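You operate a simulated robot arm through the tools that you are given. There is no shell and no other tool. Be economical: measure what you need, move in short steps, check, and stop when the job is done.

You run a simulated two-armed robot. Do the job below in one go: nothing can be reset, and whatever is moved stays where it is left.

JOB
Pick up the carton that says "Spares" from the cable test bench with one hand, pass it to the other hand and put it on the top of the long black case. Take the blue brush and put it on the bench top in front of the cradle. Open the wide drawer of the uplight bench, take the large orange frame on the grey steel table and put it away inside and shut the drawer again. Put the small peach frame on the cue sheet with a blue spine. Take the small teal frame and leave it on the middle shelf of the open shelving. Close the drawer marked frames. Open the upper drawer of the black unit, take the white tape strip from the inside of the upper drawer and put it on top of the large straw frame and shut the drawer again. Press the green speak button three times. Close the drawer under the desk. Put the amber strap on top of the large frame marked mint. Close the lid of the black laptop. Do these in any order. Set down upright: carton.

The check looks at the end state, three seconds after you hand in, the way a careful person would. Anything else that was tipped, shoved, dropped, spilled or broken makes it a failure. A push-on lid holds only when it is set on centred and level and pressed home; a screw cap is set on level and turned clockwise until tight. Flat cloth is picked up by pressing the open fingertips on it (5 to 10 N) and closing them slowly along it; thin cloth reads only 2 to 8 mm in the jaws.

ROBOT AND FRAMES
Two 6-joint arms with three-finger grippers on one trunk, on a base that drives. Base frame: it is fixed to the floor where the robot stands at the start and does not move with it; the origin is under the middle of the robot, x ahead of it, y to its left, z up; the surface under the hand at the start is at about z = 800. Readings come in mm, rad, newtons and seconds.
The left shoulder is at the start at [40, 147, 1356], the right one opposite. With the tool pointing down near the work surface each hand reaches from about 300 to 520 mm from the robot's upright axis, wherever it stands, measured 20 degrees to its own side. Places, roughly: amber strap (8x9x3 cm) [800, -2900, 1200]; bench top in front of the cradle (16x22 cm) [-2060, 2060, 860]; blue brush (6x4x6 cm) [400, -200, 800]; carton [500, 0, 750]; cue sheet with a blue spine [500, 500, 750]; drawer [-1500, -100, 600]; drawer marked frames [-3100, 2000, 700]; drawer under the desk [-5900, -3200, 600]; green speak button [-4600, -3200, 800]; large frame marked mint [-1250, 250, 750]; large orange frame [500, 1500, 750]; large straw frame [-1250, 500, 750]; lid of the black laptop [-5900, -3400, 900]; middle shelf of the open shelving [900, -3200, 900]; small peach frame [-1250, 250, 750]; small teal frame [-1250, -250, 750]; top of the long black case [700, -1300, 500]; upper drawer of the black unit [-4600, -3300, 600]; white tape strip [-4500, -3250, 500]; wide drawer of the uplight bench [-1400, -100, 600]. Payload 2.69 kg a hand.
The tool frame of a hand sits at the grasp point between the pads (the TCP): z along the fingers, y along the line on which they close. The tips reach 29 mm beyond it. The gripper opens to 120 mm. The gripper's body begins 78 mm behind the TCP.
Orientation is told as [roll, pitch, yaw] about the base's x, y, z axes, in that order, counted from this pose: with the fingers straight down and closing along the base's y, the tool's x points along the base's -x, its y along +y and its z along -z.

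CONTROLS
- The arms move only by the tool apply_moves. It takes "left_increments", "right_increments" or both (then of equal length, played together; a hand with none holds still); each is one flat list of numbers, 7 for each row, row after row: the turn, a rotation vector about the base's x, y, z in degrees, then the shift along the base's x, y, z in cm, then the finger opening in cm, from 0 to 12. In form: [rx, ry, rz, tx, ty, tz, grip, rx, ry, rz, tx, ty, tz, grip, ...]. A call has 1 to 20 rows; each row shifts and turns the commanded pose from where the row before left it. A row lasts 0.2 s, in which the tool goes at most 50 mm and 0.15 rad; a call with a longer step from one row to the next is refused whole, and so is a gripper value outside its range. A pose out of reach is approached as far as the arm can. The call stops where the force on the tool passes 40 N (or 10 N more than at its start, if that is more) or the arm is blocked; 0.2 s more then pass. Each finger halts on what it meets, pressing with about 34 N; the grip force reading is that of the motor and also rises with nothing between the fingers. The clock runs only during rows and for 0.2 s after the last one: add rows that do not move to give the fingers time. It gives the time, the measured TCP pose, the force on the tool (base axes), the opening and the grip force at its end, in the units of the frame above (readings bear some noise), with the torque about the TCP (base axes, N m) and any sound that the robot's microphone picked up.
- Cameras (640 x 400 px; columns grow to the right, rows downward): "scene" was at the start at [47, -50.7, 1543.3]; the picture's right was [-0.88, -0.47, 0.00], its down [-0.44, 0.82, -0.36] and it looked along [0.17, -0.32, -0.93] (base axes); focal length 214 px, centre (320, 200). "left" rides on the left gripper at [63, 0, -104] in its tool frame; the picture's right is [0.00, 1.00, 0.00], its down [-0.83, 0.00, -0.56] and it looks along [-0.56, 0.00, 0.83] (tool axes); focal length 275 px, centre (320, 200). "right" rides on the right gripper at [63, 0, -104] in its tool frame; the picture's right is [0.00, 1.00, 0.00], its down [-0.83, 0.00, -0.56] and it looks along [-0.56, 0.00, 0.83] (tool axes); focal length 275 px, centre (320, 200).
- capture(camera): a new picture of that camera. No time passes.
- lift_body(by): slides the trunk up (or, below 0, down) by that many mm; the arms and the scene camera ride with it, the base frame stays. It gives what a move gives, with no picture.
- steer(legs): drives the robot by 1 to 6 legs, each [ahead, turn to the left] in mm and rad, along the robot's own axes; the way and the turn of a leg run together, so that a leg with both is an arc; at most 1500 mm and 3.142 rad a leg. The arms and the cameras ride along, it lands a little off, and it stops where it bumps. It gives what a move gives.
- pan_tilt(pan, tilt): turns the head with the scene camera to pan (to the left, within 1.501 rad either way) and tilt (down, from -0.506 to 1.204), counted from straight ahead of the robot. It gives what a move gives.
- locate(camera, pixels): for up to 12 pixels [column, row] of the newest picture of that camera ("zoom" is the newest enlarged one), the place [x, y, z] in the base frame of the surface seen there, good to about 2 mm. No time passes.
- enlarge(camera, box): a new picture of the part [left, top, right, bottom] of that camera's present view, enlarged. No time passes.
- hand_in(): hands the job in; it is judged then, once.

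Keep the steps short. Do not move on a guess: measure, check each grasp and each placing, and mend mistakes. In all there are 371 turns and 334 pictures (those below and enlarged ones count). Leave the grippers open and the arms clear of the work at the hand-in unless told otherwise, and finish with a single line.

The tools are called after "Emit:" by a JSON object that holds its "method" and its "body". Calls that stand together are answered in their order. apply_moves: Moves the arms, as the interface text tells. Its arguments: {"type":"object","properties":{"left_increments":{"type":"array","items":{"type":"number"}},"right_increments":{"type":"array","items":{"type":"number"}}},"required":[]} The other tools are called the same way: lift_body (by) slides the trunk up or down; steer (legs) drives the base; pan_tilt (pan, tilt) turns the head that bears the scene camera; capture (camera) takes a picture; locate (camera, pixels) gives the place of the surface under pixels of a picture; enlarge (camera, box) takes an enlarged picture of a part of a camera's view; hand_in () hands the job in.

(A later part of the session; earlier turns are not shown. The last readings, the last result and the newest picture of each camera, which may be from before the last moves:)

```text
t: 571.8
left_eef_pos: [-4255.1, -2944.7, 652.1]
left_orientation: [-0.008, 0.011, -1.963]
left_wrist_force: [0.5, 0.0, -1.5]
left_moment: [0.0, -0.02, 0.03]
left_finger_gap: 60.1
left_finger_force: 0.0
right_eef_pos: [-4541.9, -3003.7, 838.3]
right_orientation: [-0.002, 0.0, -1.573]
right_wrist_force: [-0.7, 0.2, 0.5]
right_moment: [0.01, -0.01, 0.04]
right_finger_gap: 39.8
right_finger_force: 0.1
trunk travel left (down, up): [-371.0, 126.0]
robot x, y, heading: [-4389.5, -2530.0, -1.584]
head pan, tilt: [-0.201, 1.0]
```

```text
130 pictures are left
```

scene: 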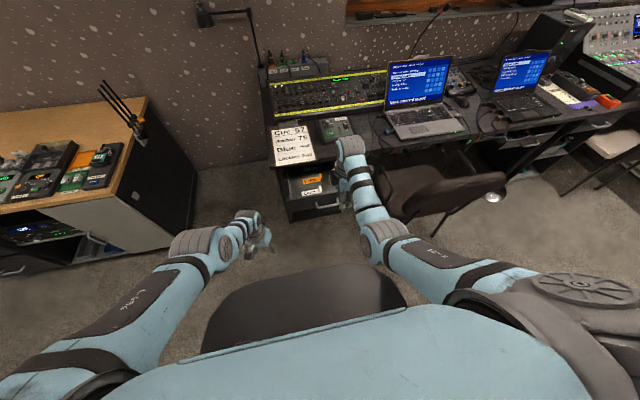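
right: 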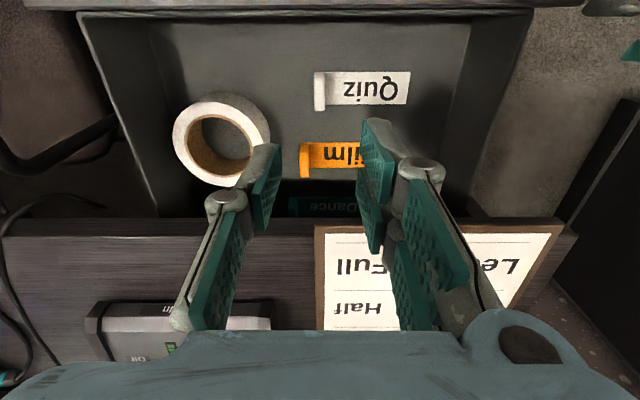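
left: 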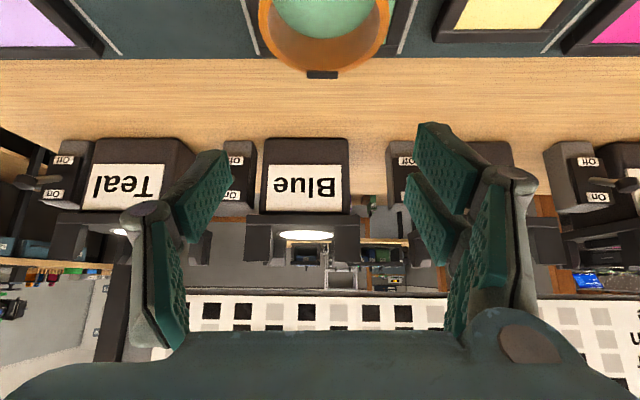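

Emit:
{"method": "enlarge", "body": {"camera": "right", "box": [280, 50, 440, 160]}}

Emit:
{"method": "locate", "body": {"camera": "zoom", "pixels": [[158, 95], [158, 120], [155, 105], [140, 120], [180, 95], [180, 200], [520, 90], [505, 205], [158, 210], [400, 150], [560, 100]]}}

```text
3.64 times, centred on (360, 105) of right
```

zoom: 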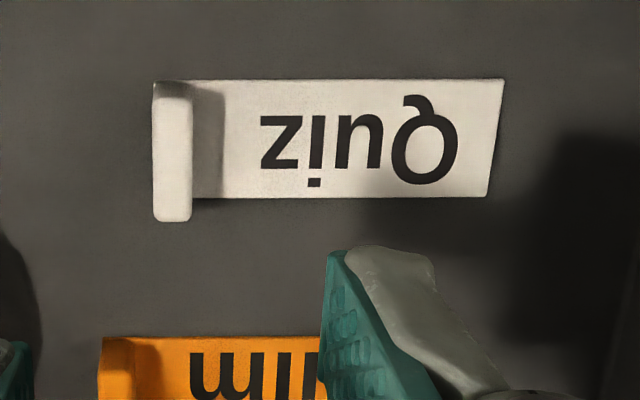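

```text
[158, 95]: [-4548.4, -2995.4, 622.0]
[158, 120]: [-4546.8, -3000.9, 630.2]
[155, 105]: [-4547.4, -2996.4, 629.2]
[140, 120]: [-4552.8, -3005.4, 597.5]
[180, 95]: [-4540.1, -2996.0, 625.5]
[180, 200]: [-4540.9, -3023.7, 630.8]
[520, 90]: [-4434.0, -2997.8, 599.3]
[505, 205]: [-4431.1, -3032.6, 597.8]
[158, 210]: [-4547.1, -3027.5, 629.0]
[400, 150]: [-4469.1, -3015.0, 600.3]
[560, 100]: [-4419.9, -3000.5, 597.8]
```

Emit:
{"method": "apply_moves", "body": {"right_increments": [0, 0, 0, -0.1, -0.8, 0, 4, 0, 0, 0, 0, 0, 0, 4]}}

Emit:
{"method": "lift_body", "body": {"by": -150}}

Emit:
{"method": "capture", "body": {"camera": "right"}}

Emit:
{"method": "capture", "body": {"camera": "scene"}}

```text
t: 572.4
left_eef_pos: [-4255.1, -2945.2, 654.0]
left_orientation: [-0.008, 0.013, -1.964]
left_wrist_force: [0.0, -0.6, 0.0]
left_moment: [-0.01, 0.0, -0.01]
left_finger_gap: 59.8
left_finger_force: 0.0
right_eef_pos: [-4542.5, -3011.7, 837.7]
right_orientation: [-0.001, 0.0, -1.573]
right_wrist_force: [0.3, 0.3, 0.0]
right_moment: [0.04, -0.01, 0.03]
right_finger_gap: 40.2
right_finger_force: 0.0
trunk travel left (down, up): [-371.0, 126.0]
robot x, y, heading: [-4390.4, -2529.9, -1.579]
head pan, tilt: [-0.201, 1.0]
```

```text
t: 574.1
left_eef_pos: [-4255.2, -2945.5, 503.1]
left_orientation: [-0.009, 0.013, -1.964]
left_wrist_force: [0.2, -0.2, -0.4]
left_moment: [-0.03, 0.0, 0.0]
left_finger_gap: 60.1
left_finger_force: 0.1
right_eef_pos: [-4542.6, -3011.2, 689.6]
right_orientation: [-0.001, 0.0, -1.572]
right_wrist_force: [0.5, -0.1, -0.1]
right_moment: [0.0, -0.01, -0.01]
right_finger_gap: 40.0
right_finger_force: 0.2
trunk travel left (down, up): [-221.0, 276.0]
robot x, y, heading: [-4389.2, -2531.6, -1.584]
head pan, tilt: [-0.201, 1.0]
```

```text
128 pictures are left
```

right: 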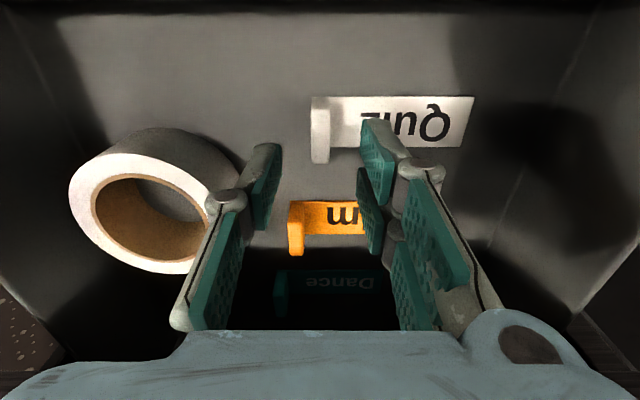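

```text
127 pictures are left
```

scene: 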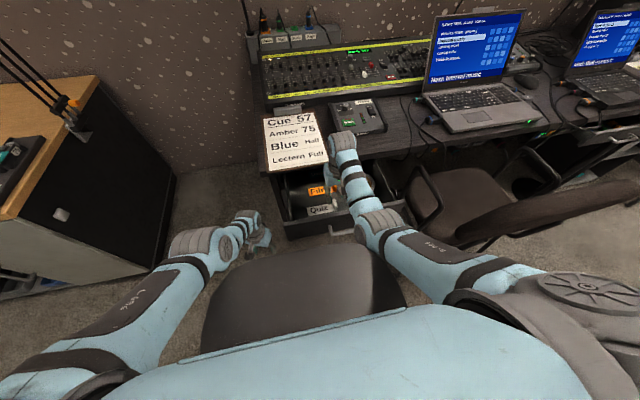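

Emit:
{"method": "lift_body", "body": {"by": -45}}

Emit:
{"method": "capture", "body": {"camera": "right"}}

Emit:
{"method": "lift_body", "body": {"by": -10}}

```text
t: 575.0
left_eef_pos: [-4254.9, -2946.5, 458.0]
left_orientation: [-0.01, 0.012, -1.963]
left_wrist_force: [-0.3, -0.1, 0.2]
left_moment: [-0.02, 0.01, 0.01]
left_finger_gap: 60.2
left_finger_force: 0.1
right_eef_pos: [-4542.5, -3011.0, 644.1]
right_orientation: [-0.002, 0.0, -1.573]
right_wrist_force: [0.1, 0.2, 0.8]
right_moment: [-0.01, -0.02, 0.01]
right_finger_gap: 39.9
right_finger_force: 0.0
trunk travel left (down, up): [-176.0, 321.0]
robot x, y, heading: [-4386.4, -2530.5, -1.579]
head pan, tilt: [-0.201, 1.0]
```

```text
126 pictures are left
```

right: 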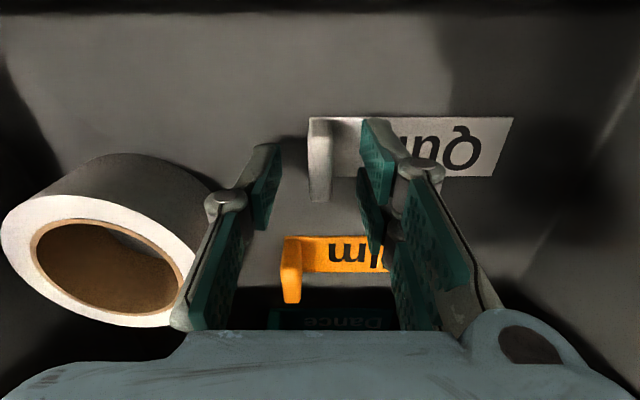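

```text
t: 575.6
left_eef_pos: [-4255.1, -2945.5, 449.7]
left_orientation: [-0.01, 0.013, -1.964]
left_wrist_force: [-0.7, 0.0, 1.6]
left_moment: [0.04, -0.01, 0.0]
left_finger_gap: 59.9
left_finger_force: 0.0
right_eef_pos: [-4542.0, -3011.4, 634.2]
right_orientation: [0.0, 0.0, -1.572]
right_wrist_force: [0.8, 0.2, 0.2]
right_moment: [-0.03, 0.02, -0.02]
right_finger_gap: 40.1
right_finger_force: 0.0
trunk travel left (down, up): [-166.0, 331.0]
robot x, y, heading: [-4384.6, -2529.2, -1.582]
head pan, tilt: [-0.201, 1.0]
```

Emit:
{"method": "apply_moves", "body": {"right_increments": [0, 0, 0, 0, 0, 0, 3, 0, 0, 0, 0, 0, 0, 2, 0, 0, 0, 0, 0, 0, 1, 0, 0, 0, 0, 0, 0, 0.3, 0, 0, 0, 0, 0, 0, 0.3]}}

Emit:
{"method": "capture", "body": {"camera": "right"}}

```text
t: 576.8
left_eef_pos: [-4255.9, -2945.3, 448.4]
left_orientation: [-0.01, 0.011, -1.963]
left_wrist_force: [0.1, 0.0, -0.7]
left_moment: [0.02, -0.01, 0.01]
left_finger_gap: 60.2
left_finger_force: 0.0
right_eef_pos: [-4542.6, -3011.4, 635.0]
right_orientation: [-0.002, 0.0, -1.571]
right_wrist_force: [0.1, -0.1, 1.9]
right_moment: [-0.02, -0.02, 0.0]
right_finger_gap: 10.8
right_finger_force: 33.9
trunk travel left (down, up): [-166.0, 331.0]
robot x, y, heading: [-4386.3, -2531.8, -1.575]
head pan, tilt: [-0.201, 1.0]
```

```text
125 pictures are left
```

right: 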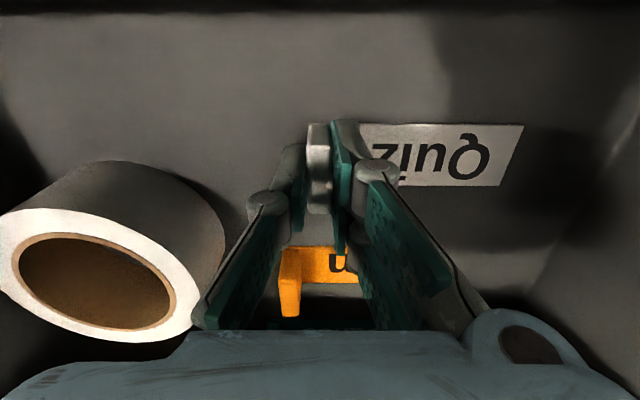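

Held at 10.8 mm. Lift with the trunk.

Emit:
{"method": "lift_body", "body": {"by": 200}}

Emit:
{"method": "capture", "body": {"camera": "right"}}

```text
t: 578.9
left_eef_pos: [-4254.0, -2946.1, 648.6]
left_orientation: [-0.009, 0.014, -1.963]
left_wrist_force: [-0.2, -0.5, -0.1]
left_moment: [0.03, 0.0, 0.02]
left_finger_gap: 60.1
left_finger_force: 0.0
right_eef_pos: [-4542.2, -3011.6, 833.9]
right_orientation: [-0.001, 0.001, -1.571]
right_wrist_force: [0.8, -0.1, -0.8]
right_moment: [-0.01, 0.01, 0.04]
right_finger_gap: 10.6
right_finger_force: 34.3
trunk travel left (down, up): [-366.0, 131.0]
robot x, y, heading: [-4387.7, -2533.9, -1.577]
head pan, tilt: [-0.201, 1.0]
```

```text
124 pictures are left
```

right: 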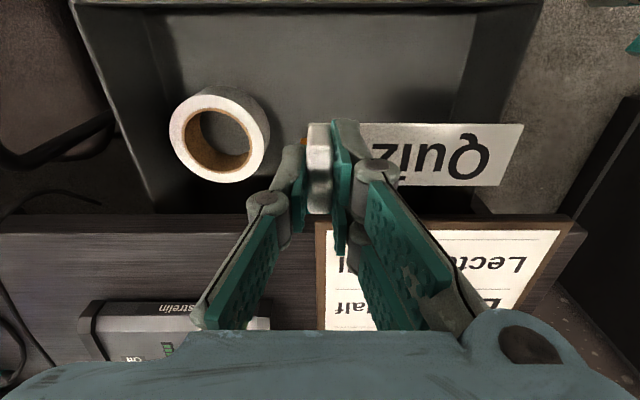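

Strip held. To push the drawer shut with the left hand I shift the robot 200 mm to the right: raise, back a little, side-step.

Emit:
{"method": "lift_body", "body": {"by": 131}}

Emit:
{"method": "apply_moves", "body": {"left_increments": [0, 0, 7.5, 0, 0, 2.5, 3, 0, 0, 7.5, 0, 0, 2.5, 1, 0, 0, 7.5, 0, -1, 2.5, 0, 0, 0, 0, 0, -1, 2.5, 0, 0, 0, 0, 0, -1, 2.5, 0, 0, 0, 0, 0, 0, 0, 0]}}

Emit:
{"method": "steer", "body": {"legs": [[80, 0], [0, -1.565]]}}

Emit:
{"method": "capture", "body": {"camera": "scene"}}

```text
t: 580.5
left_eef_pos: [-4254.6, -2945.6, 779.0]
left_orientation: [-0.01, 0.013, -1.964]
left_wrist_force: [-0.1, -0.2, -0.5]
left_moment: [0.0, 0.03, 0.0]
left_finger_gap: 60.3
left_finger_force: 0.1
right_eef_pos: [-4542.0, -3011.9, 964.6]
right_orientation: [-0.003, 0.001, -1.574]
right_wrist_force: [0.3, -0.2, -1.0]
right_moment: [0.01, 0.0, 0.01]
right_finger_gap: 10.7
right_finger_force: 34.1
trunk travel left (down, up): [-497.0, 0.0]
robot x, y, heading: [-4388.4, -2528.3, -1.578]
head pan, tilt: [-0.201, 1.0]
```

```text
t: 581.9
left_eef_pos: [-4263.2, -3017.7, 871.4]
left_orientation: [-0.005, 0.012, -1.571]
left_wrist_force: [0.8, -0.1, -0.5]
left_moment: [0.0, 0.01, 0.01]
left_finger_gap: 0.0
left_finger_force: 28.5
left hand out of reach, approached as far as the arm can: row 1, 2, 3, 4, 5
right_eef_pos: [-4543.1, -3012.3, 963.9]
right_orientation: [-0.002, 0.0, -1.572]
right_wrist_force: [-0.3, 0.0, -0.6]
right_moment: [0.02, 0.01, 0.01]
right_finger_gap: 10.5
right_finger_force: 34.1
trunk travel left (down, up): [-497.0, 0.0]
robot x, y, heading: [-4392.9, -2532.6, -1.577]
head pan, tilt: [-0.201, 1.0]
```

```text
t: 586.8
left_eef_pos: [-4873.8, -2738.9, 871.4]
left_orientation: [-0.007, 0.013, -3.135]
left_wrist_force: [0.5, 0.0, 0.4]
left_moment: [0.01, -0.01, 0.01]
left_finger_gap: 0.0
left_finger_force: 28.7
right_eef_pos: [-4870.9, -2459.8, 964.4]
right_orientation: [-0.001, 0.001, -3.136]
right_wrist_force: [0.6, 0.6, -0.5]
right_moment: [0.04, -0.02, -0.01]
right_finger_gap: 10.5
right_finger_force: 33.7
trunk travel left (down, up): [-497.0, 0.0]
robot x, y, heading: [-4385.0, -2615.0, 3.141]
head pan, tilt: [-0.201, 1.0]
```

```text
123 pictures are left
```

scene: 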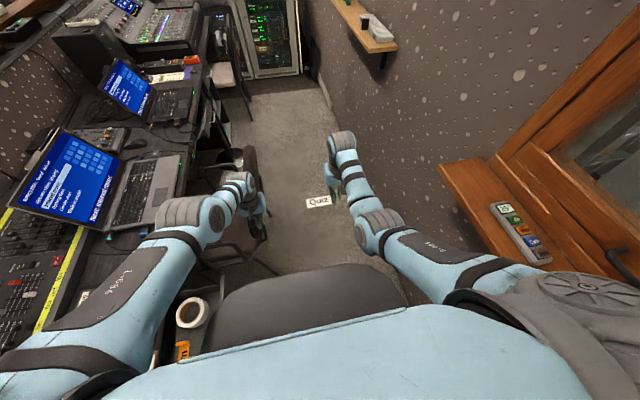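

I drove 80 mm the wrong way (forward), so left hand is near the chair back. Measure the chair before moving.

Emit:
{"method": "locate", "body": {"camera": "scene", "pixels": [[250, 152], [258, 180], [260, 230], [245, 148], [215, 110], [240, 200]]}}

Emit:
{"method": "enlarge", "body": {"camera": "scene", "box": [180, 110, 300, 280]}}

```text
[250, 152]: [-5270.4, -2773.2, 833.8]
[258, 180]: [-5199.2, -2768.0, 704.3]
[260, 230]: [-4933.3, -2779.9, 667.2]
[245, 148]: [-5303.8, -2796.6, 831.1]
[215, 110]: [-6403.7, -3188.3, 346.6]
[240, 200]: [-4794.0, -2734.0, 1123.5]
```

```text
2.35 times, centred on (240, 195) of scene
```

zoom: 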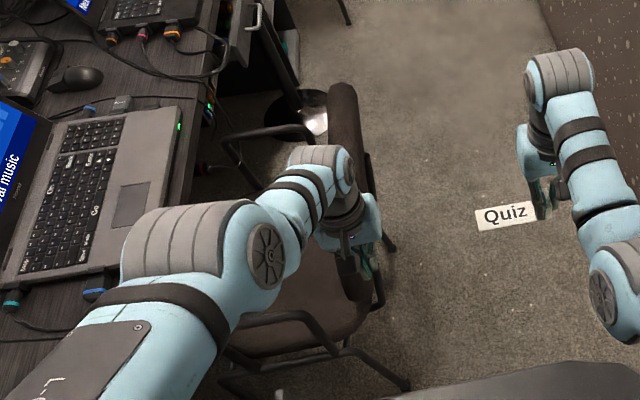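

Raise the left hand 80 mm, then side-step diagonally away from the chair and turn back to the desk.

Emit:
{"method": "apply_moves", "body": {"left_increments": [0, 0, 0, 0, 0, 3, 0, 0, 0, 0, 0, 0, 3, 0, 0, 0, 0, 0, 0, 3, 0, 0, 0, 0, 0, 0, 0, 0]}}

Emit:
{"method": "steer", "body": {"legs": [[0, -0.35], [215, 0], [0, 1.921]]}}

Emit:
{"method": "capture", "body": {"camera": "scene"}}

```text
t: 587.8
left_eef_pos: [-4909.5, -2732.0, 945.1]
left_orientation: [-0.008, 0.016, -3.133]
left_wrist_force: [0.8, 0.1, 1.0]
left_moment: [-0.01, 0.01, 0.0]
left_finger_gap: 0.0
left_finger_force: 28.1
left hand out of reach, approached as far as the arm can: row 1, 2, 3
right_eef_pos: [-4870.0, -2459.1, 965.5]
right_orientation: [-0.001, 0.0, -3.136]
right_wrist_force: [1.0, -0.2, 0.8]
right_moment: [0.0, -0.03, -0.01]
right_finger_gap: 10.6
right_finger_force: 33.9
trunk travel left (down, up): [-497.0, 0.0]
robot x, y, heading: [-4387.0, -2609.8, 3.137]
head pan, tilt: [-0.201, 1.0]
```

```text
t: 595.2
left_eef_pos: [-4465.3, -3054.8, 945.0]
left_orientation: [-0.007, 0.015, -1.55]
left_wrist_force: [-0.3, 1.1, -0.2]
left_moment: [-0.01, 0.01, 0.0]
left_finger_gap: 0.0
left_finger_force: 27.9
right_eef_pos: [-4739.2, -3019.6, 964.1]
right_orientation: [-0.002, -0.001, -1.553]
right_wrist_force: [-0.1, -0.4, 0.4]
right_moment: [0.02, 0.02, 0.02]
right_finger_gap: 10.7
right_finger_force: 33.7
trunk travel left (down, up): [-497.0, 0.0]
robot x, y, heading: [-4590.8, -2535.2, -1.559]
head pan, tilt: [-0.201, 1.0]
```

```text
121 pictures are left
```

scene: 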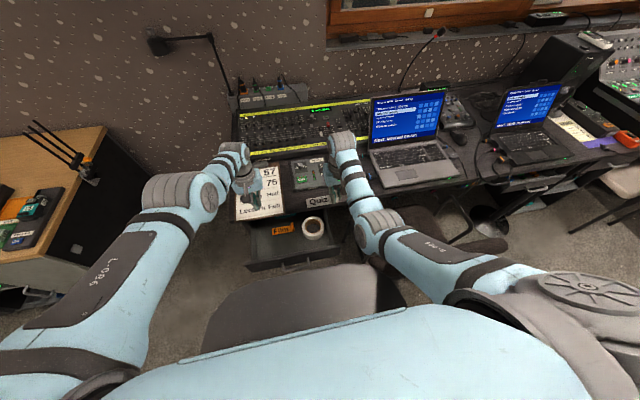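

Emit:
{"method": "steer", "body": {"legs": [[-245, -0.012]]}}

Emit:
{"method": "apply_moves", "body": {"left_increments": [-8.2, 0, 0, 0, -1.2, -0.5, 0, -8.2, 0, 0, 0, -1.2, -0.5, 0, -8.2, 0, 0, 0, -1, -0.5, 0, -8.2, 0, 0, 0, -1, 0, 0, -8.2, 0, 0, 0, -1, 0, 0, -8.2, 0, 0, 0, -0.5, 0, 0, -8.2, 0, 0, 0, -0.5, 0, 0, -8.2, 0, 0, 0, 0, 0, 0, -8.2, 0, 0, 0, 0, 0, 0, -8.2, 0, 0, 0, 0, 0, 0, 0, 0, 0, 0, 0, 0, 0]}}

Emit:
{"method": "capture", "body": {"camera": "scene"}}

```text
t: 597.0
left_eef_pos: [-4472.5, -2812.4, 942.1]
left_orientation: [-0.006, 0.02, -1.565]
left_wrist_force: [-0.2, -0.5, -0.7]
left_moment: [0.01, 0.0, -0.04]
left_finger_gap: 0.4
left_finger_force: 28.6
right_eef_pos: [-4744.6, -2772.8, 962.5]
right_orientation: [-0.002, 0.006, -1.566]
right_wrist_force: [-0.2, -0.1, 0.2]
right_moment: [0.01, 0.03, -0.04]
right_finger_gap: 10.8
right_finger_force: 34.0
trunk travel left (down, up): [-497.0, 0.0]
robot x, y, heading: [-4594.1, -2286.5, -1.573]
head pan, tilt: [-0.201, 1.0]
```

```text
t: 599.4
left_eef_pos: [-4489.0, -2889.1, 941.2]
left_orientation: [-0.054, -1.413, -1.518]
left_wrist_force: [0.9, -0.4, -0.6]
left_moment: [0.0, -0.03, -0.01]
left_finger_gap: 0.2
left_finger_force: 28.3
left hand out of reach, approached as far as the arm can: row 1, 2, 3, 4, 5, 8, 9, 10
right_eef_pos: [-4744.2, -2771.4, 965.1]
right_orientation: [-0.001, -0.002, -1.565]
right_wrist_force: [0.1, 0.7, -0.2]
right_moment: [0.0, -0.01, -0.01]
right_finger_gap: 10.7
right_finger_force: 33.9
trunk travel left (down, up): [-497.0, 0.0]
robot x, y, heading: [-4591.3, -2289.0, -1.572]
head pan, tilt: [-0.201, 1.0]
```

```text
120 pictures are left
```

scene: 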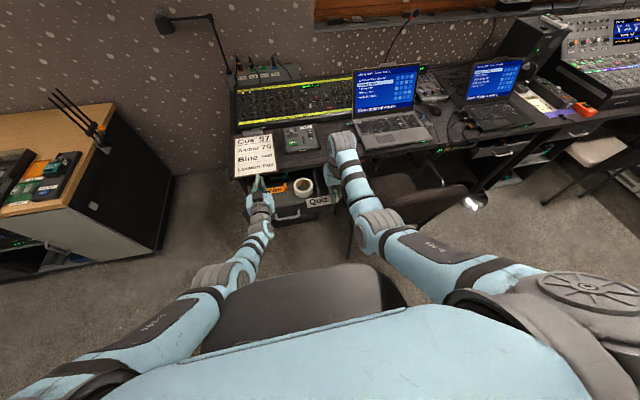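

Emit:
{"method": "apply_moves", "body": {"left_increments": [0, 0, 0, 2, 0, 0, 0, 0, 0, 0, 2, 0, 0, 0, 0, 0, 0, 0, 0, 0, 0]}}

Emit:
{"method": "steer", "body": {"legs": [[-28, 0]]}}

Emit:
{"method": "lift_body", "body": {"by": -270}}

Emit:
{"method": "capture", "body": {"camera": "scene"}}

Emit:
{"method": "capture", "body": {"camera": "left"}}

```text
t: 600.2
left_eef_pos: [-4453.6, -2885.8, 950.5]
left_orientation: [-0.04, -1.408, -1.529]
left_wrist_force: [0.1, 0.3, 0.5]
left_moment: [0.0, -0.03, -0.01]
left_finger_gap: 0.0
left_finger_force: 28.3
left hand out of reach, approached as far as the arm can: row 1, 2
right_eef_pos: [-4744.5, -2771.3, 964.8]
right_orientation: [-0.002, 0.0, -1.565]
right_wrist_force: [-0.3, -0.3, 0.6]
right_moment: [0.02, -0.01, 0.01]
right_finger_gap: 10.7
right_finger_force: 34.4
trunk travel left (down, up): [-497.0, 0.0]
robot x, y, heading: [-4593.6, -2286.4, -1.576]
head pan, tilt: [-0.201, 1.0]
```

```text
t: 601.0
left_eef_pos: [-4453.4, -2863.4, 948.0]
left_orientation: [-0.042, -1.402, -1.526]
left_wrist_force: [-0.5, -1.7, -0.5]
left_moment: [-0.03, 0.0, 0.02]
left_finger_gap: 0.0
left_finger_force: 28.5
right_eef_pos: [-4744.9, -2747.9, 961.4]
right_orientation: [-0.001, 0.003, -1.566]
right_wrist_force: [0.5, -0.5, -1.1]
right_moment: [0.09, 0.01, 0.02]
right_finger_gap: 10.6
right_finger_force: 34.9
trunk travel left (down, up): [-497.0, 0.0]
robot x, y, heading: [-4595.4, -2263.6, -1.57]
head pan, tilt: [-0.201, 1.0]
```

```text
t: 603.8
left_eef_pos: [-4451.6, -2857.4, 683.2]
left_orientation: [-0.046, -1.409, -1.525]
left_wrist_force: [-0.1, 0.2, 0.2]
left_moment: [0.03, -0.01, 0.01]
left_finger_gap: 0.0
left_finger_force: 28.6
right_eef_pos: [-4744.7, -2742.4, 696.9]
right_orientation: [0.0, -0.001, -1.566]
right_wrist_force: [-0.5, 0.2, 0.2]
right_moment: [0.02, 0.03, 0.04]
right_finger_gap: 10.5
right_finger_force: 33.8
trunk travel left (down, up): [-227.0, 270.0]
robot x, y, heading: [-4590.9, -2261.0, -1.569]
head pan, tilt: [-0.201, 1.0]
```

```text
119 pictures are left
```

scene: 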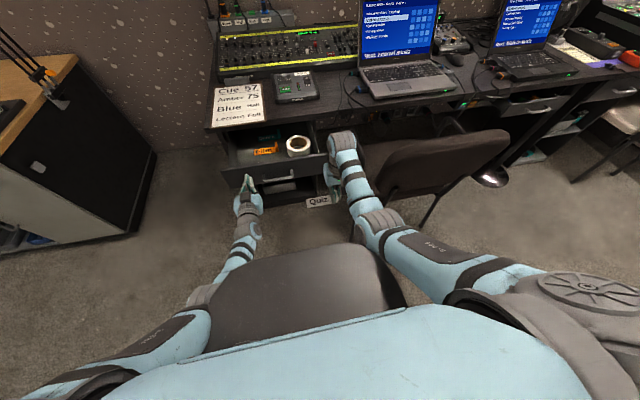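

```text
118 pictures are left
```

left: 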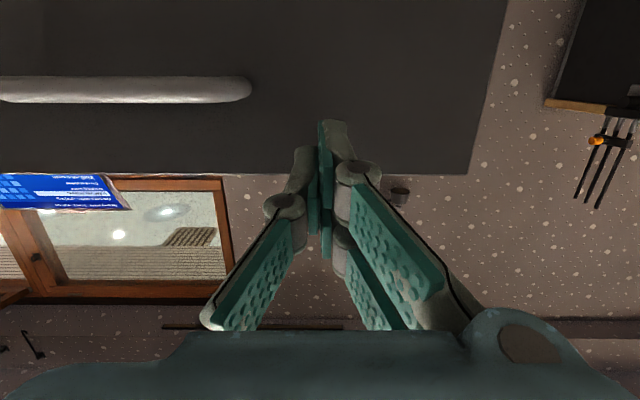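

Emit:
{"method": "lift_body", "body": {"by": -25}}

Emit:
{"method": "steer", "body": {"legs": [[150, 0]]}}

Emit:
{"method": "capture", "body": {"camera": "scene"}}

```text
t: 604.5
left_eef_pos: [-4453.5, -2857.0, 657.0]
left_orientation: [-0.044, -1.408, -1.525]
left_wrist_force: [0.2, 0.1, 0.8]
left_moment: [0.0, 0.01, 0.01]
left_finger_gap: 0.2
left_finger_force: 28.4
right_eef_pos: [-4743.4, -2742.9, 670.8]
right_orientation: [-0.002, -0.002, -1.564]
right_wrist_force: [-0.4, -0.3, 0.3]
right_moment: [0.03, 0.01, 0.0]
right_finger_gap: 10.8
right_finger_force: 34.2
trunk travel left (down, up): [-202.0, 295.0]
robot x, y, heading: [-4592.4, -2258.8, -1.568]
head pan, tilt: [-0.201, 1.0]
```

```text
t: 605.9
left_eef_pos: [-4454.8, -3008.4, 658.1]
left_orientation: [-0.042, -1.408, -1.525]
left_wrist_force: [0.3, 0.0, 0.0]
left_moment: [0.02, -0.02, -0.01]
left_finger_gap: 0.0
left_finger_force: 28.5
right_eef_pos: [-4745.1, -2893.8, 669.8]
right_orientation: [-0.002, -0.001, -1.566]
right_wrist_force: [-0.9, 0.4, -0.3]
right_moment: [0.03, 0.01, -0.01]
right_finger_gap: 10.6
right_finger_force: 33.9
trunk travel left (down, up): [-202.0, 295.0]
robot x, y, heading: [-4596.8, -2411.0, -1.573]
head pan, tilt: [-0.201, 1.0]
```

```text
117 pictures are left
```

scene: 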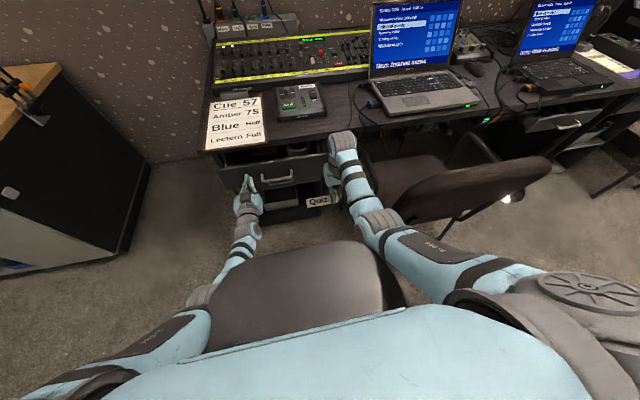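

Emit:
{"method": "steer", "body": {"legs": [[100, 0]]}}

Emit:
{"method": "steer", "body": {"legs": [[30, 0]]}}

Emit:
{"method": "capture", "body": {"camera": "scene"}}

Emit:
{"method": "enlarge", "body": {"camera": "scene", "box": [190, 110, 370, 240]}}

```text
t: 607.0
left_eef_pos: [-4454.6, -3107.7, 657.2]
left_orientation: [-0.044, -1.409, -1.526]
left_wrist_force: [0.5, -1.5, 0.1]
left_moment: [0.03, 0.0, -0.03]
left_finger_gap: 0.0
left_finger_force: 28.9
right_eef_pos: [-4746.0, -2993.3, 671.0]
right_orientation: [-0.002, -0.001, -1.568]
right_wrist_force: [0.2, -0.4, -0.1]
right_moment: [0.01, 0.01, 0.01]
right_finger_gap: 10.6
right_finger_force: 34.1
trunk travel left (down, up): [-202.0, 295.0]
robot x, y, heading: [-4595.1, -2510.3, -1.578]
head pan, tilt: [-0.201, 1.0]
```

```text
t: 607.9
left_eef_pos: [-4454.8, -3126.9, 659.2]
left_orientation: [-0.039, -1.421, -1.524]
left_wrist_force: [-0.9, 17.4, 6.9]
left_moment: [-0.49, -0.1, 0.01]
left_finger_gap: 0.3
left_finger_force: 28.6
right_eef_pos: [-4746.4, -3014.8, 672.4]
right_orientation: [-0.001, -0.003, -1.567]
right_wrist_force: [-0.2, -0.2, 0.3]
right_moment: [-0.01, -0.01, 0.01]
right_finger_gap: 10.6
right_finger_force: 33.9
trunk travel left (down, up): [-202.0, 295.0]
robot x, y, heading: [-4590.1, -2532.5, -1.575]
head pan, tilt: [-0.201, 1.0]
stopped in leg 1: the force on the tool passed its limit at 150 N (the readings are from after the stop); the commanded pose is now the measured one
```

```text
116 pictures are left
```

scene: 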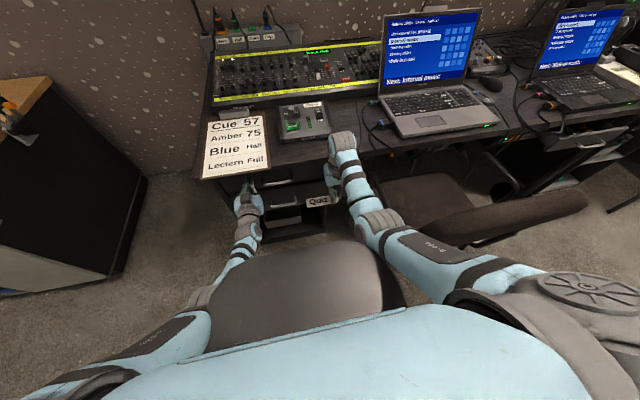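

```text
3.08 times, centred on (280, 175) of scene
```

zoom: 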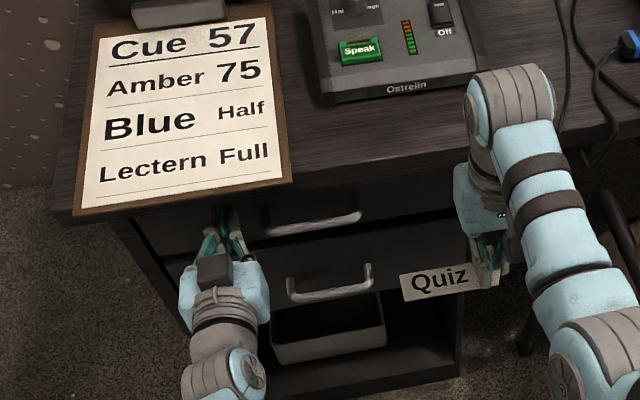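

Emit:
{"method": "locate", "body": {"camera": "zoom", "pixels": [[315, 222], [330, 292], [400, 215], [400, 245], [160, 240], [290, 245]]}}

Emit:
{"method": "steer", "body": {"legs": [[-60, 0]]}}

Emit:
{"method": "enlarge", "body": {"camera": "scene", "box": [190, 110, 370, 240]}}

```text
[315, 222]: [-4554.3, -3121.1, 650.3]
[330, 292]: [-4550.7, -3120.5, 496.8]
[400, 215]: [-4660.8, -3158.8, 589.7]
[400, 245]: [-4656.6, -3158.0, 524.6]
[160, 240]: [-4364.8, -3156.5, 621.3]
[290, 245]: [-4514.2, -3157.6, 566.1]
```

```text
t: 608.9
left_eef_pos: [-4453.3, -3069.5, 658.0]
left_orientation: [-0.042, -1.415, -1.523]
left_wrist_force: [0.1, 0.0, -0.7]
left_moment: [0.02, -0.01, 0.0]
left_finger_gap: 0.3
left_finger_force: 28.5
right_eef_pos: [-4745.4, -2956.1, 669.4]
right_orientation: [-0.002, 0.0, -1.566]
right_wrist_force: [0.0, -1.3, -0.4]
right_moment: [-0.03, 0.02, 0.0]
right_finger_gap: 10.7
right_finger_force: 33.6
trunk travel left (down, up): [-202.0, 295.0]
robot x, y, heading: [-4593.4, -2475.2, -1.571]
head pan, tilt: [-0.201, 1.0]
```

```text
3.08 times, centred on (280, 175) of scene
```

zoom: 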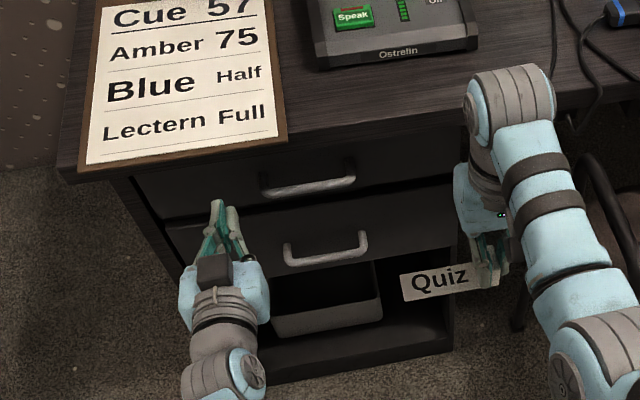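

Upper drawer shut (handle flush with its neighbour's). Raise the trunk and pass behind the chair to the far desk.

Emit:
{"method": "lift_body", "body": {"by": 293}}

Emit:
{"method": "steer", "body": {"legs": [[0, -1.571], [1250, 0]]}}

Emit:
{"method": "pan_tilt", "body": {"pan": 0.9, "tilt": 0.7}}

Emit:
{"method": "capture", "body": {"camera": "scene"}}

```text
t: 611.8
left_eef_pos: [-4454.4, -3069.4, 949.6]
left_orientation: [-0.043, -1.415, -1.525]
left_wrist_force: [0.7, 0.2, -0.3]
left_moment: [-0.02, -0.01, 0.01]
left_finger_gap: 0.0
left_finger_force: 28.0
right_eef_pos: [-4745.9, -2956.1, 961.9]
right_orientation: [-0.002, 0.0, -1.569]
right_wrist_force: [0.9, 0.4, -0.4]
right_moment: [0.02, 0.02, 0.0]
right_finger_gap: 10.8
right_finger_force: 33.6
trunk travel left (down, up): [-495.0, 2.0]
robot x, y, heading: [-4594.4, -2471.3, -1.579]
head pan, tilt: [-0.201, 1.0]
```

```text
t: 621.9
left_eef_pos: [-6431.8, -2589.5, 950.0]
left_orientation: [-0.044, -1.418, -3.107]
left_wrist_force: [-0.2, -0.6, 0.0]
left_moment: [0.0, 0.02, 0.03]
left_finger_gap: 0.0
left_finger_force: 28.7
right_eef_pos: [-6315.6, -2299.1, 962.3]
right_orientation: [-0.002, -0.002, 3.133]
right_wrist_force: [0.1, -0.1, 0.2]
right_moment: [0.02, 0.01, -0.01]
right_finger_gap: 10.2
right_finger_force: 33.8
trunk travel left (down, up): [-495.0, 2.0]
robot x, y, heading: [-5836.9, -2456.4, 3.129]
head pan, tilt: [-0.201, 1.0]
```

```text
t: 623.3
left_eef_pos: [-6433.1, -2588.8, 948.9]
left_orientation: [-0.042, -1.415, -3.106]
left_wrist_force: [0.6, -1.3, -0.1]
left_moment: [0.0, -0.02, 0.04]
left_finger_gap: 0.0
left_finger_force: 28.8
right_eef_pos: [-6315.3, -2299.9, 962.5]
right_orientation: [-0.003, 0.002, 3.133]
right_wrist_force: [-0.6, -1.1, 0.0]
right_moment: [0.03, 0.02, 0.03]
right_finger_gap: 10.6
right_finger_force: 34.2
trunk travel left (down, up): [-495.0, 2.0]
robot x, y, heading: [-5836.7, -2459.0, 3.123]
head pan, tilt: [0.901, 0.7]
```

```text
113 pictures are left
```

scene: 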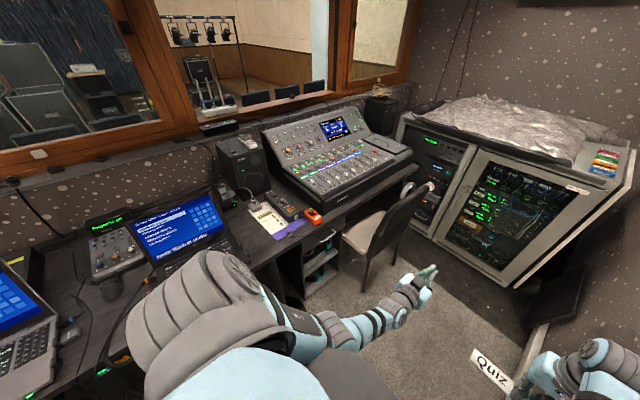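

Emit:
{"method": "locate", "body": {"camera": "scene", "pixels": [[415, 190], [395, 240], [365, 290], [345, 240], [265, 270], [250, 265], [180, 230], [225, 240], [300, 275]]}}

```text
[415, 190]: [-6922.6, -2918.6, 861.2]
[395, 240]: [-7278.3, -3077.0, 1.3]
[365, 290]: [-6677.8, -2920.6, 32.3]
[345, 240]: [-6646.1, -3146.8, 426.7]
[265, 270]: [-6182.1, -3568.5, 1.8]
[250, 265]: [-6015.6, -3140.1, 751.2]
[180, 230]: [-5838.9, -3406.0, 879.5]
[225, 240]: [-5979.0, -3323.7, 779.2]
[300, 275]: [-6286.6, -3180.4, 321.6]
```

Chair 2 is at x ≲ −6640; clear. Turn to face the desk.

Emit:
{"method": "steer", "body": {"legs": [[0, 1.59]]}}

Emit:
{"method": "pan_tilt", "body": {"pan": 0, "tilt": 0.8}}

Emit:
{"method": "capture", "body": {"camera": "scene"}}

Emit:
{"method": "enlarge", "body": {"camera": "scene", "box": [230, 130, 450, 290]}}

```text
t: 627.6
left_eef_pos: [-5686.2, -3051.5, 948.1]
left_orientation: [-0.04, -1.415, -1.508]
left_wrist_force: [-0.9, -0.7, -0.2]
left_moment: [0.01, 0.0, -0.02]
left_finger_gap: 0.0
left_finger_force: 28.7
right_eef_pos: [-5979.7, -2942.4, 962.3]
right_orientation: [-0.002, 0.0, -1.55]
right_wrist_force: [-0.3, 0.1, -0.5]
right_moment: [-0.02, -0.02, -0.01]
right_finger_gap: 10.5
right_finger_force: 34.2
trunk travel left (down, up): [-495.0, 2.0]
robot x, y, heading: [-5833.0, -2457.3, -1.553]
head pan, tilt: [0.901, 0.7]
```

```text
t: 628.8
left_eef_pos: [-5685.6, -3050.7, 949.3]
left_orientation: [-0.042, -1.416, -1.507]
left_wrist_force: [0.2, 0.7, -0.7]
left_moment: [0.0, -0.01, -0.01]
left_finger_gap: 0.0
left_finger_force: 28.0
right_eef_pos: [-5979.6, -2941.8, 960.6]
right_orientation: [-0.002, -0.001, -1.548]
right_wrist_force: [1.6, 0.1, -0.6]
right_moment: [0.0, 0.01, -0.02]
right_finger_gap: 10.7
right_finger_force: 33.9
trunk travel left (down, up): [-495.0, 2.0]
robot x, y, heading: [-5834.9, -2458.1, -1.558]
head pan, tilt: [0.0, 0.799]
```

```text
112 pictures are left
```

scene: 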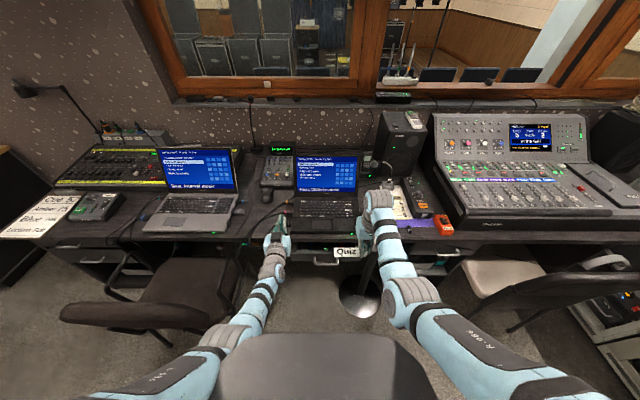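

```text
2.50 times, centred on (340, 210) of scene
```

zoom: 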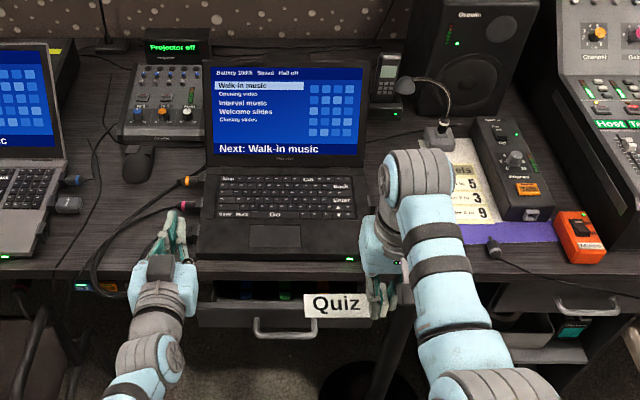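

Emit:
{"method": "locate", "body": {"camera": "zoom", "pixels": [[285, 334], [230, 315], [365, 320], [260, 300], [205, 70], [362, 70], [210, 160], [360, 165], [200, 258], [357, 260], [280, 62], [285, 120]]}}

Emit:
{"method": "locate", "body": {"camera": "scene", "pixels": [[325, 263], [440, 255], [95, 258], [420, 268], [300, 245], [322, 222]]}}

```text
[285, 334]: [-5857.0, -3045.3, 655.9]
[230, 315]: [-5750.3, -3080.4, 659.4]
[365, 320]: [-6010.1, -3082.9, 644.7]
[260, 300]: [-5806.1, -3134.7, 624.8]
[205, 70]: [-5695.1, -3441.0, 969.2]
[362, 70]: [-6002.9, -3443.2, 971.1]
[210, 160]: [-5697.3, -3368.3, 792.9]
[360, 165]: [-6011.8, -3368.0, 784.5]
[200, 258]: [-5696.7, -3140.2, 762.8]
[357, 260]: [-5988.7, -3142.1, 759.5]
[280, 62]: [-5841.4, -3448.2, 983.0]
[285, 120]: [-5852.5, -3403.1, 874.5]
```

```text
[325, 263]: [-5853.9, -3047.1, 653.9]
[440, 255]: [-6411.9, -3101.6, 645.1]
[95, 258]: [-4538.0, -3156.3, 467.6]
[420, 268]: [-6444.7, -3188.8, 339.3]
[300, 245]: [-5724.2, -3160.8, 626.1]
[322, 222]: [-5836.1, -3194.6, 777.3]
```

Drawer under the desk: face y≈−3081, bar y −3045 at z 655, open ~57 mm (neighbour's bar at −3101). Push its face left of the handle with the left fist.

Emit:
{"method": "steer", "body": {"legs": [[-60, -0.013]]}}

Emit:
{"method": "apply_moves", "body": {"left_increments": [0, 0, 0, -2.2, 0, 0, 0, 0, 0, 0, -2.2, 0, 0, 0, 0, 0, 0, -2, 0, 0, 0, 0, 0, 0, 0, 0, 0, 0]}}

Emit:
{"method": "lift_body", "body": {"by": -290}}

Emit:
{"method": "capture", "body": {"camera": "left"}}

Emit:
{"method": "capture", "body": {"camera": "scene"}}

```text
t: 629.7
left_eef_pos: [-5694.3, -3001.4, 944.3]
left_orientation: [-0.042, -1.407, -1.52]
left_wrist_force: [-0.1, -0.4, -1.1]
left_moment: [-0.01, -0.02, 0.01]
left_finger_gap: 0.0
left_finger_force: 28.2
right_eef_pos: [-5986.0, -2889.4, 957.9]
right_orientation: [-0.002, 0.009, -1.562]
right_wrist_force: [0.0, -1.2, -1.2]
right_moment: [0.11, -0.01, -0.02]
right_finger_gap: 10.6
right_finger_force: 34.4
trunk travel left (down, up): [-495.0, 2.0]
robot x, y, heading: [-5833.3, -2394.9, -1.565]
head pan, tilt: [0.0, 0.799]
```

```text
t: 630.7
left_eef_pos: [-5753.0, -2992.4, 949.4]
left_orientation: [0.001, -1.418, -1.561]
left_wrist_force: [-0.7, 0.3, 0.3]
left_moment: [0.02, -0.01, 0.01]
left_finger_gap: 0.0
left_finger_force: 29.0
right_eef_pos: [-5985.5, -2879.3, 963.7]
right_orientation: [-0.002, 0.0, -1.563]
right_wrist_force: [-0.3, 0.1, -0.3]
right_moment: [-0.03, 0.05, 0.01]
right_finger_gap: 10.7
right_finger_force: 33.8
trunk travel left (down, up): [-495.0, 2.0]
robot x, y, heading: [-5835.1, -2395.6, -1.565]
head pan, tilt: [0.0, 0.799]
```

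```text
t: 633.6
left_eef_pos: [-5753.2, -2993.3, 659.2]
left_orientation: [0.0, -1.418, -1.558]
left_wrist_force: [-0.5, -0.2, -0.1]
left_moment: [0.02, 0.01, -0.02]
left_finger_gap: 0.3
left_finger_force: 28.8
right_eef_pos: [-5985.9, -2880.1, 674.1]
right_orientation: [-0.002, 0.0, -1.563]
right_wrist_force: [-0.4, 0.3, -0.5]
right_moment: [-0.01, -0.02, -0.02]
right_finger_gap: 10.4
right_finger_force: 34.2
trunk travel left (down, up): [-205.0, 292.0]
robot x, y, heading: [-5834.6, -2397.1, -1.565]
head pan, tilt: [0.0, 0.799]
```

```text
110 pictures are left
```

left: 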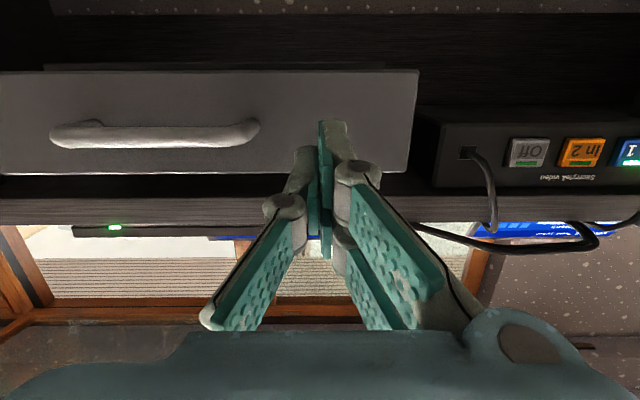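

```text
109 pictures are left
```

scene: 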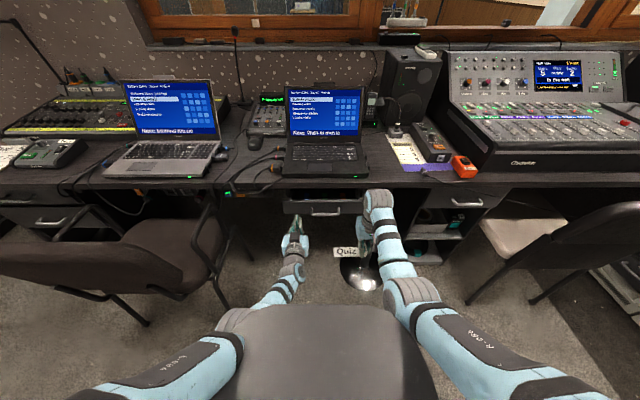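

Emit:
{"method": "locate", "body": {"camera": "scene", "pixels": [[360, 275], [345, 262], [378, 285], [360, 292], [322, 208]]}}

Emit:
{"method": "steer", "body": {"legs": [[85, 0]]}}

Emit:
{"method": "steer", "body": {"legs": [[45, 0]]}}

Emit:
{"method": "enlarge", "body": {"camera": "scene", "box": [230, 130, 450, 290]}}

```text
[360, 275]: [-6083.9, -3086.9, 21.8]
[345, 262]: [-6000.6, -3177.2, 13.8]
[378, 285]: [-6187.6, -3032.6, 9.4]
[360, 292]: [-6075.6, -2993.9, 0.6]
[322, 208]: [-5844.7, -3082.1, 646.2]
```

```text
t: 634.7
left_eef_pos: [-5753.5, -3078.3, 659.5]
left_orientation: [-0.002, -1.416, -1.558]
left_wrist_force: [0.5, -0.9, -1.0]
left_moment: [-0.01, 0.01, -0.02]
left_finger_gap: 0.0
left_finger_force: 28.8
right_eef_pos: [-5986.1, -2965.3, 672.6]
right_orientation: [-0.001, -0.001, -1.561]
right_wrist_force: [0.4, -0.6, -0.9]
right_moment: [0.03, 0.0, 0.0]
right_finger_gap: 10.6
right_finger_force: 34.0
trunk travel left (down, up): [-205.0, 292.0]
robot x, y, heading: [-5834.6, -2479.9, -1.566]
head pan, tilt: [0.0, 0.799]
```

```text
t: 635.6
left_eef_pos: [-5753.3, -3122.3, 660.4]
left_orientation: [0.008, -1.418, -1.564]
left_wrist_force: [-0.5, 0.4, 0.1]
left_moment: [-0.01, -0.03, -0.01]
left_finger_gap: 0.0
left_finger_force: 28.4
right_eef_pos: [-5985.2, -3009.0, 673.4]
right_orientation: [-0.002, -0.003, -1.561]
right_wrist_force: [-0.3, 0.5, 0.0]
right_moment: [-0.03, 0.0, 0.01]
right_finger_gap: 10.4
right_finger_force: 33.7
trunk travel left (down, up): [-205.0, 292.0]
robot x, y, heading: [-5837.7, -2527.9, -1.569]
head pan, tilt: [0.0, 0.799]
```

```text
2.50 times, centred on (340, 210) of scene
```

zoom: 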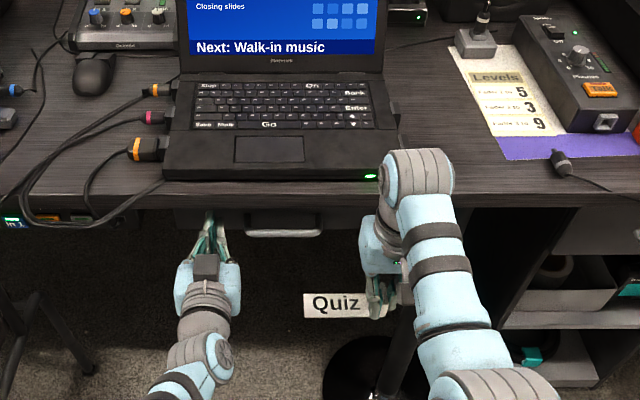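

Emit:
{"method": "steer", "body": {"legs": [[25, 0]]}}

Emit:
{"method": "enlarge", "body": {"camera": "scene", "box": [230, 130, 450, 290]}}

Emit:
{"method": "locate", "body": {"camera": "zoom", "pixels": [[285, 228], [310, 228], [340, 215], [575, 235], [160, 215]]}}

```text
t: 636.5
left_eef_pos: [-5750.3, -3135.8, 661.3]
left_orientation: [0.051, -1.425, -1.603]
left_wrist_force: [-4.9, 22.0, 9.2]
left_moment: [-0.68, -0.15, -0.04]
left_finger_gap: 0.0
left_finger_force: 28.7
right_eef_pos: [-5987.2, -3025.6, 675.5]
right_orientation: [-0.002, -0.005, -1.558]
right_wrist_force: [0.2, -0.2, 0.1]
right_moment: [-0.01, 0.01, 0.0]
right_finger_gap: 10.8
right_finger_force: 33.9
trunk travel left (down, up): [-205.0, 292.0]
robot x, y, heading: [-5836.4, -2541.4, -1.569]
head pan, tilt: [0.0, 0.799]
stopped in leg 1: the force on the tool passed its limit at 298 N (the readings are from after the stop); the commanded pose is now the measured one
```

```text
2.50 times, centred on (340, 210) of scene
```

zoom: 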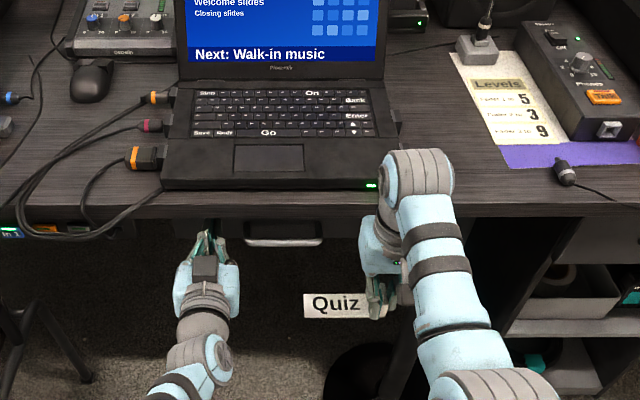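

```text
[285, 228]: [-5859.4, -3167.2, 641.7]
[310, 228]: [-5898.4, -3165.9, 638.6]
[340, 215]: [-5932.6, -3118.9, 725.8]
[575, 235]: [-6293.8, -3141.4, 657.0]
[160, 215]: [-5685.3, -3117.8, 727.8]
```

Drawer is home (hard stop, face at −3167). Back off, raise, and swing the right arm (with the strip) out to the side so the lid has room.

Emit:
{"method": "steer", "body": {"legs": [[-80, 0]]}}

Emit:
{"method": "lift_body", "body": {"by": 292}}

Emit:
{"method": "apply_moves", "body": {"right_increments": [0, 0, -6.25, -4.57, 0.25, 0, 0.3, 0, 0, -6.25, -4.51, 0.75, 0, 0.3, 0, 0, -6.25, -4.41, 1.23, 0, 0.3, 0, 0, -6.25, -4.25, 1.71, 0, 0.3, 0, 0, -6.25, -4.04, 2.16, 0, 0.3, 0, 0, -6.25, -3.78, 2.58, 0, 0.3, 0, 0, -6.25, -3.47, 2.98, 0, 0.3, 0, 0, -6.25, -3.13, 3.34, 0, 0.3, 0, 0, -6.25, -2.75, 3.66, 0, 0.3, 0, 0, -6.25, -2.33, 3.94, 0, 0.3, 0, 0, -6.25, -1.89, 4.17, 0, 0.3, 0, 0, -6.25, -1.42, 4.35, 0, 0.3]}}

Emit:
{"method": "capture", "body": {"camera": "scene"}}

```text
t: 637.6
left_eef_pos: [-5749.7, -3059.2, 658.7]
left_orientation: [0.039, -1.421, -1.589]
left_wrist_force: [-0.1, -0.3, 0.3]
left_moment: [0.01, 0.0, -0.01]
left_finger_gap: 0.0
left_finger_force: 28.3
right_eef_pos: [-5985.7, -2947.7, 672.7]
right_orientation: [-0.004, -0.002, -1.56]
right_wrist_force: [0.1, -0.4, 0.6]
right_moment: [0.02, -0.02, 0.03]
right_finger_gap: 10.6
right_finger_force: 34.0
trunk travel left (down, up): [-205.0, 292.0]
robot x, y, heading: [-5838.0, -2466.3, -1.568]
head pan, tilt: [0.0, 0.799]
```

```text
t: 640.5
left_eef_pos: [-5749.3, -3060.7, 950.4]
left_orientation: [0.038, -1.42, -1.589]
left_wrist_force: [0.3, -0.9, -0.2]
left_moment: [0.01, 0.0, 0.02]
left_finger_gap: 0.0
left_finger_force: 28.5
right_eef_pos: [-5984.8, -2947.9, 964.5]
right_orientation: [-0.003, -0.001, -1.56]
right_wrist_force: [0.1, -0.7, -0.9]
right_moment: [0.01, 0.01, 0.04]
right_finger_gap: 10.7
right_finger_force: 34.2
trunk travel left (down, up): [-497.0, 0.0]
robot x, y, heading: [-5837.3, -2468.1, -1.566]
head pan, tilt: [0.0, 0.799]
```

```text
t: 643.1
left_eef_pos: [-5750.6, -3059.2, 950.0]
left_orientation: [0.038, -1.418, -1.593]
left_wrist_force: [0.3, -0.5, 1.3]
left_moment: [0.0, 0.02, -0.01]
left_finger_gap: 0.3
left_finger_force: 28.5
right_eef_pos: [-6351.2, -2670.3, 930.5]
right_orientation: [-0.003, 0.002, -2.869]
right_wrist_force: [0.0, 0.5, 0.0]
right_moment: [-0.02, 0.0, 0.01]
right_finger_gap: 10.8
right_finger_force: 34.2
right hand out of reach, approached as far as the arm can: row 11, 12
trunk travel left (down, up): [-497.0, 0.0]
robot x, y, heading: [-5837.2, -2462.4, -1.571]
head pan, tilt: [0.0, 0.799]
```

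```text
106 pictures are left
```

scene: 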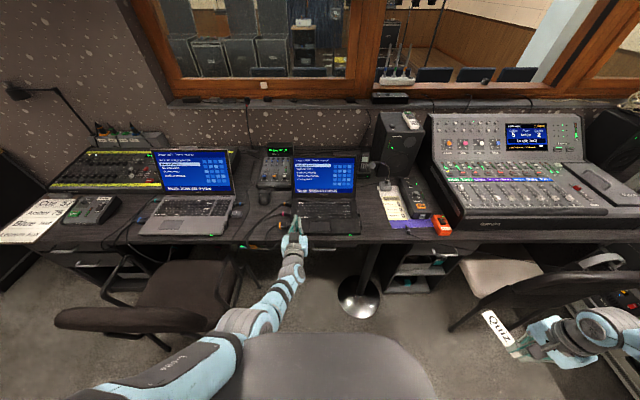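

Now tilt the left hand to ~40° from vertical and raise it above the lid height.

Emit:
{"method": "apply_moves", "body": {"left_increments": [8, 0, 0, -0.5, 0, 2, 0, 8, 0, 0, -0.5, 0, 2, 0, 8, 0, 0, -0.5, 0, 2, 0, 8, 0, 0, 0, -1, 2, 0, 8, 0, 0, 0, -1, 2, 0, 0, 0, 0, 0, -2, 2, 0, 0, 0, 0, 0, -2, 0, 0, 0, 0, 0, 0, 0, 0, 0]}}

Emit:
{"method": "capture", "body": {"camera": "scene"}}

```text
t: 644.9
left_eef_pos: [-5734.4, -3122.3, 1041.0]
left_orientation: [0.125, -0.935, -1.57]
left_wrist_force: [0.5, 0.7, -1.2]
left_moment: [-0.03, 0.01, 0.03]
left_finger_gap: 0.2
left_finger_force: 28.9
left hand out of reach, approached as far as the arm can: row 1, 2, 3
right_eef_pos: [-6351.4, -2670.7, 931.3]
right_orientation: [-0.002, 0.0, -2.87]
right_wrist_force: [-0.3, 0.0, 0.0]
right_moment: [0.02, 0.02, 0.02]
right_finger_gap: 10.6
right_finger_force: 33.9
trunk travel left (down, up): [-497.0, 0.0]
robot x, y, heading: [-5836.5, -2463.2, -1.57]
head pan, tilt: [0.0, 0.799]
```

```text
105 pictures are left
```

scene: 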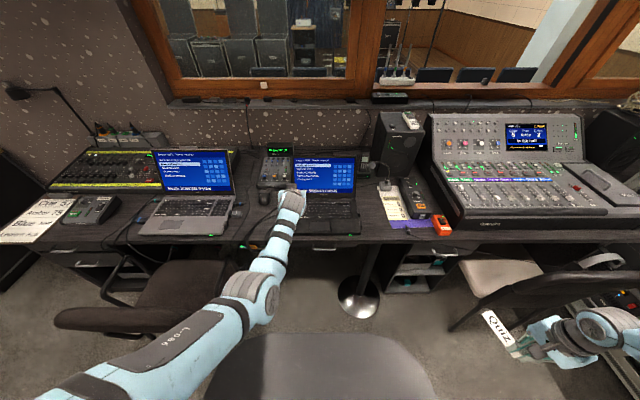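

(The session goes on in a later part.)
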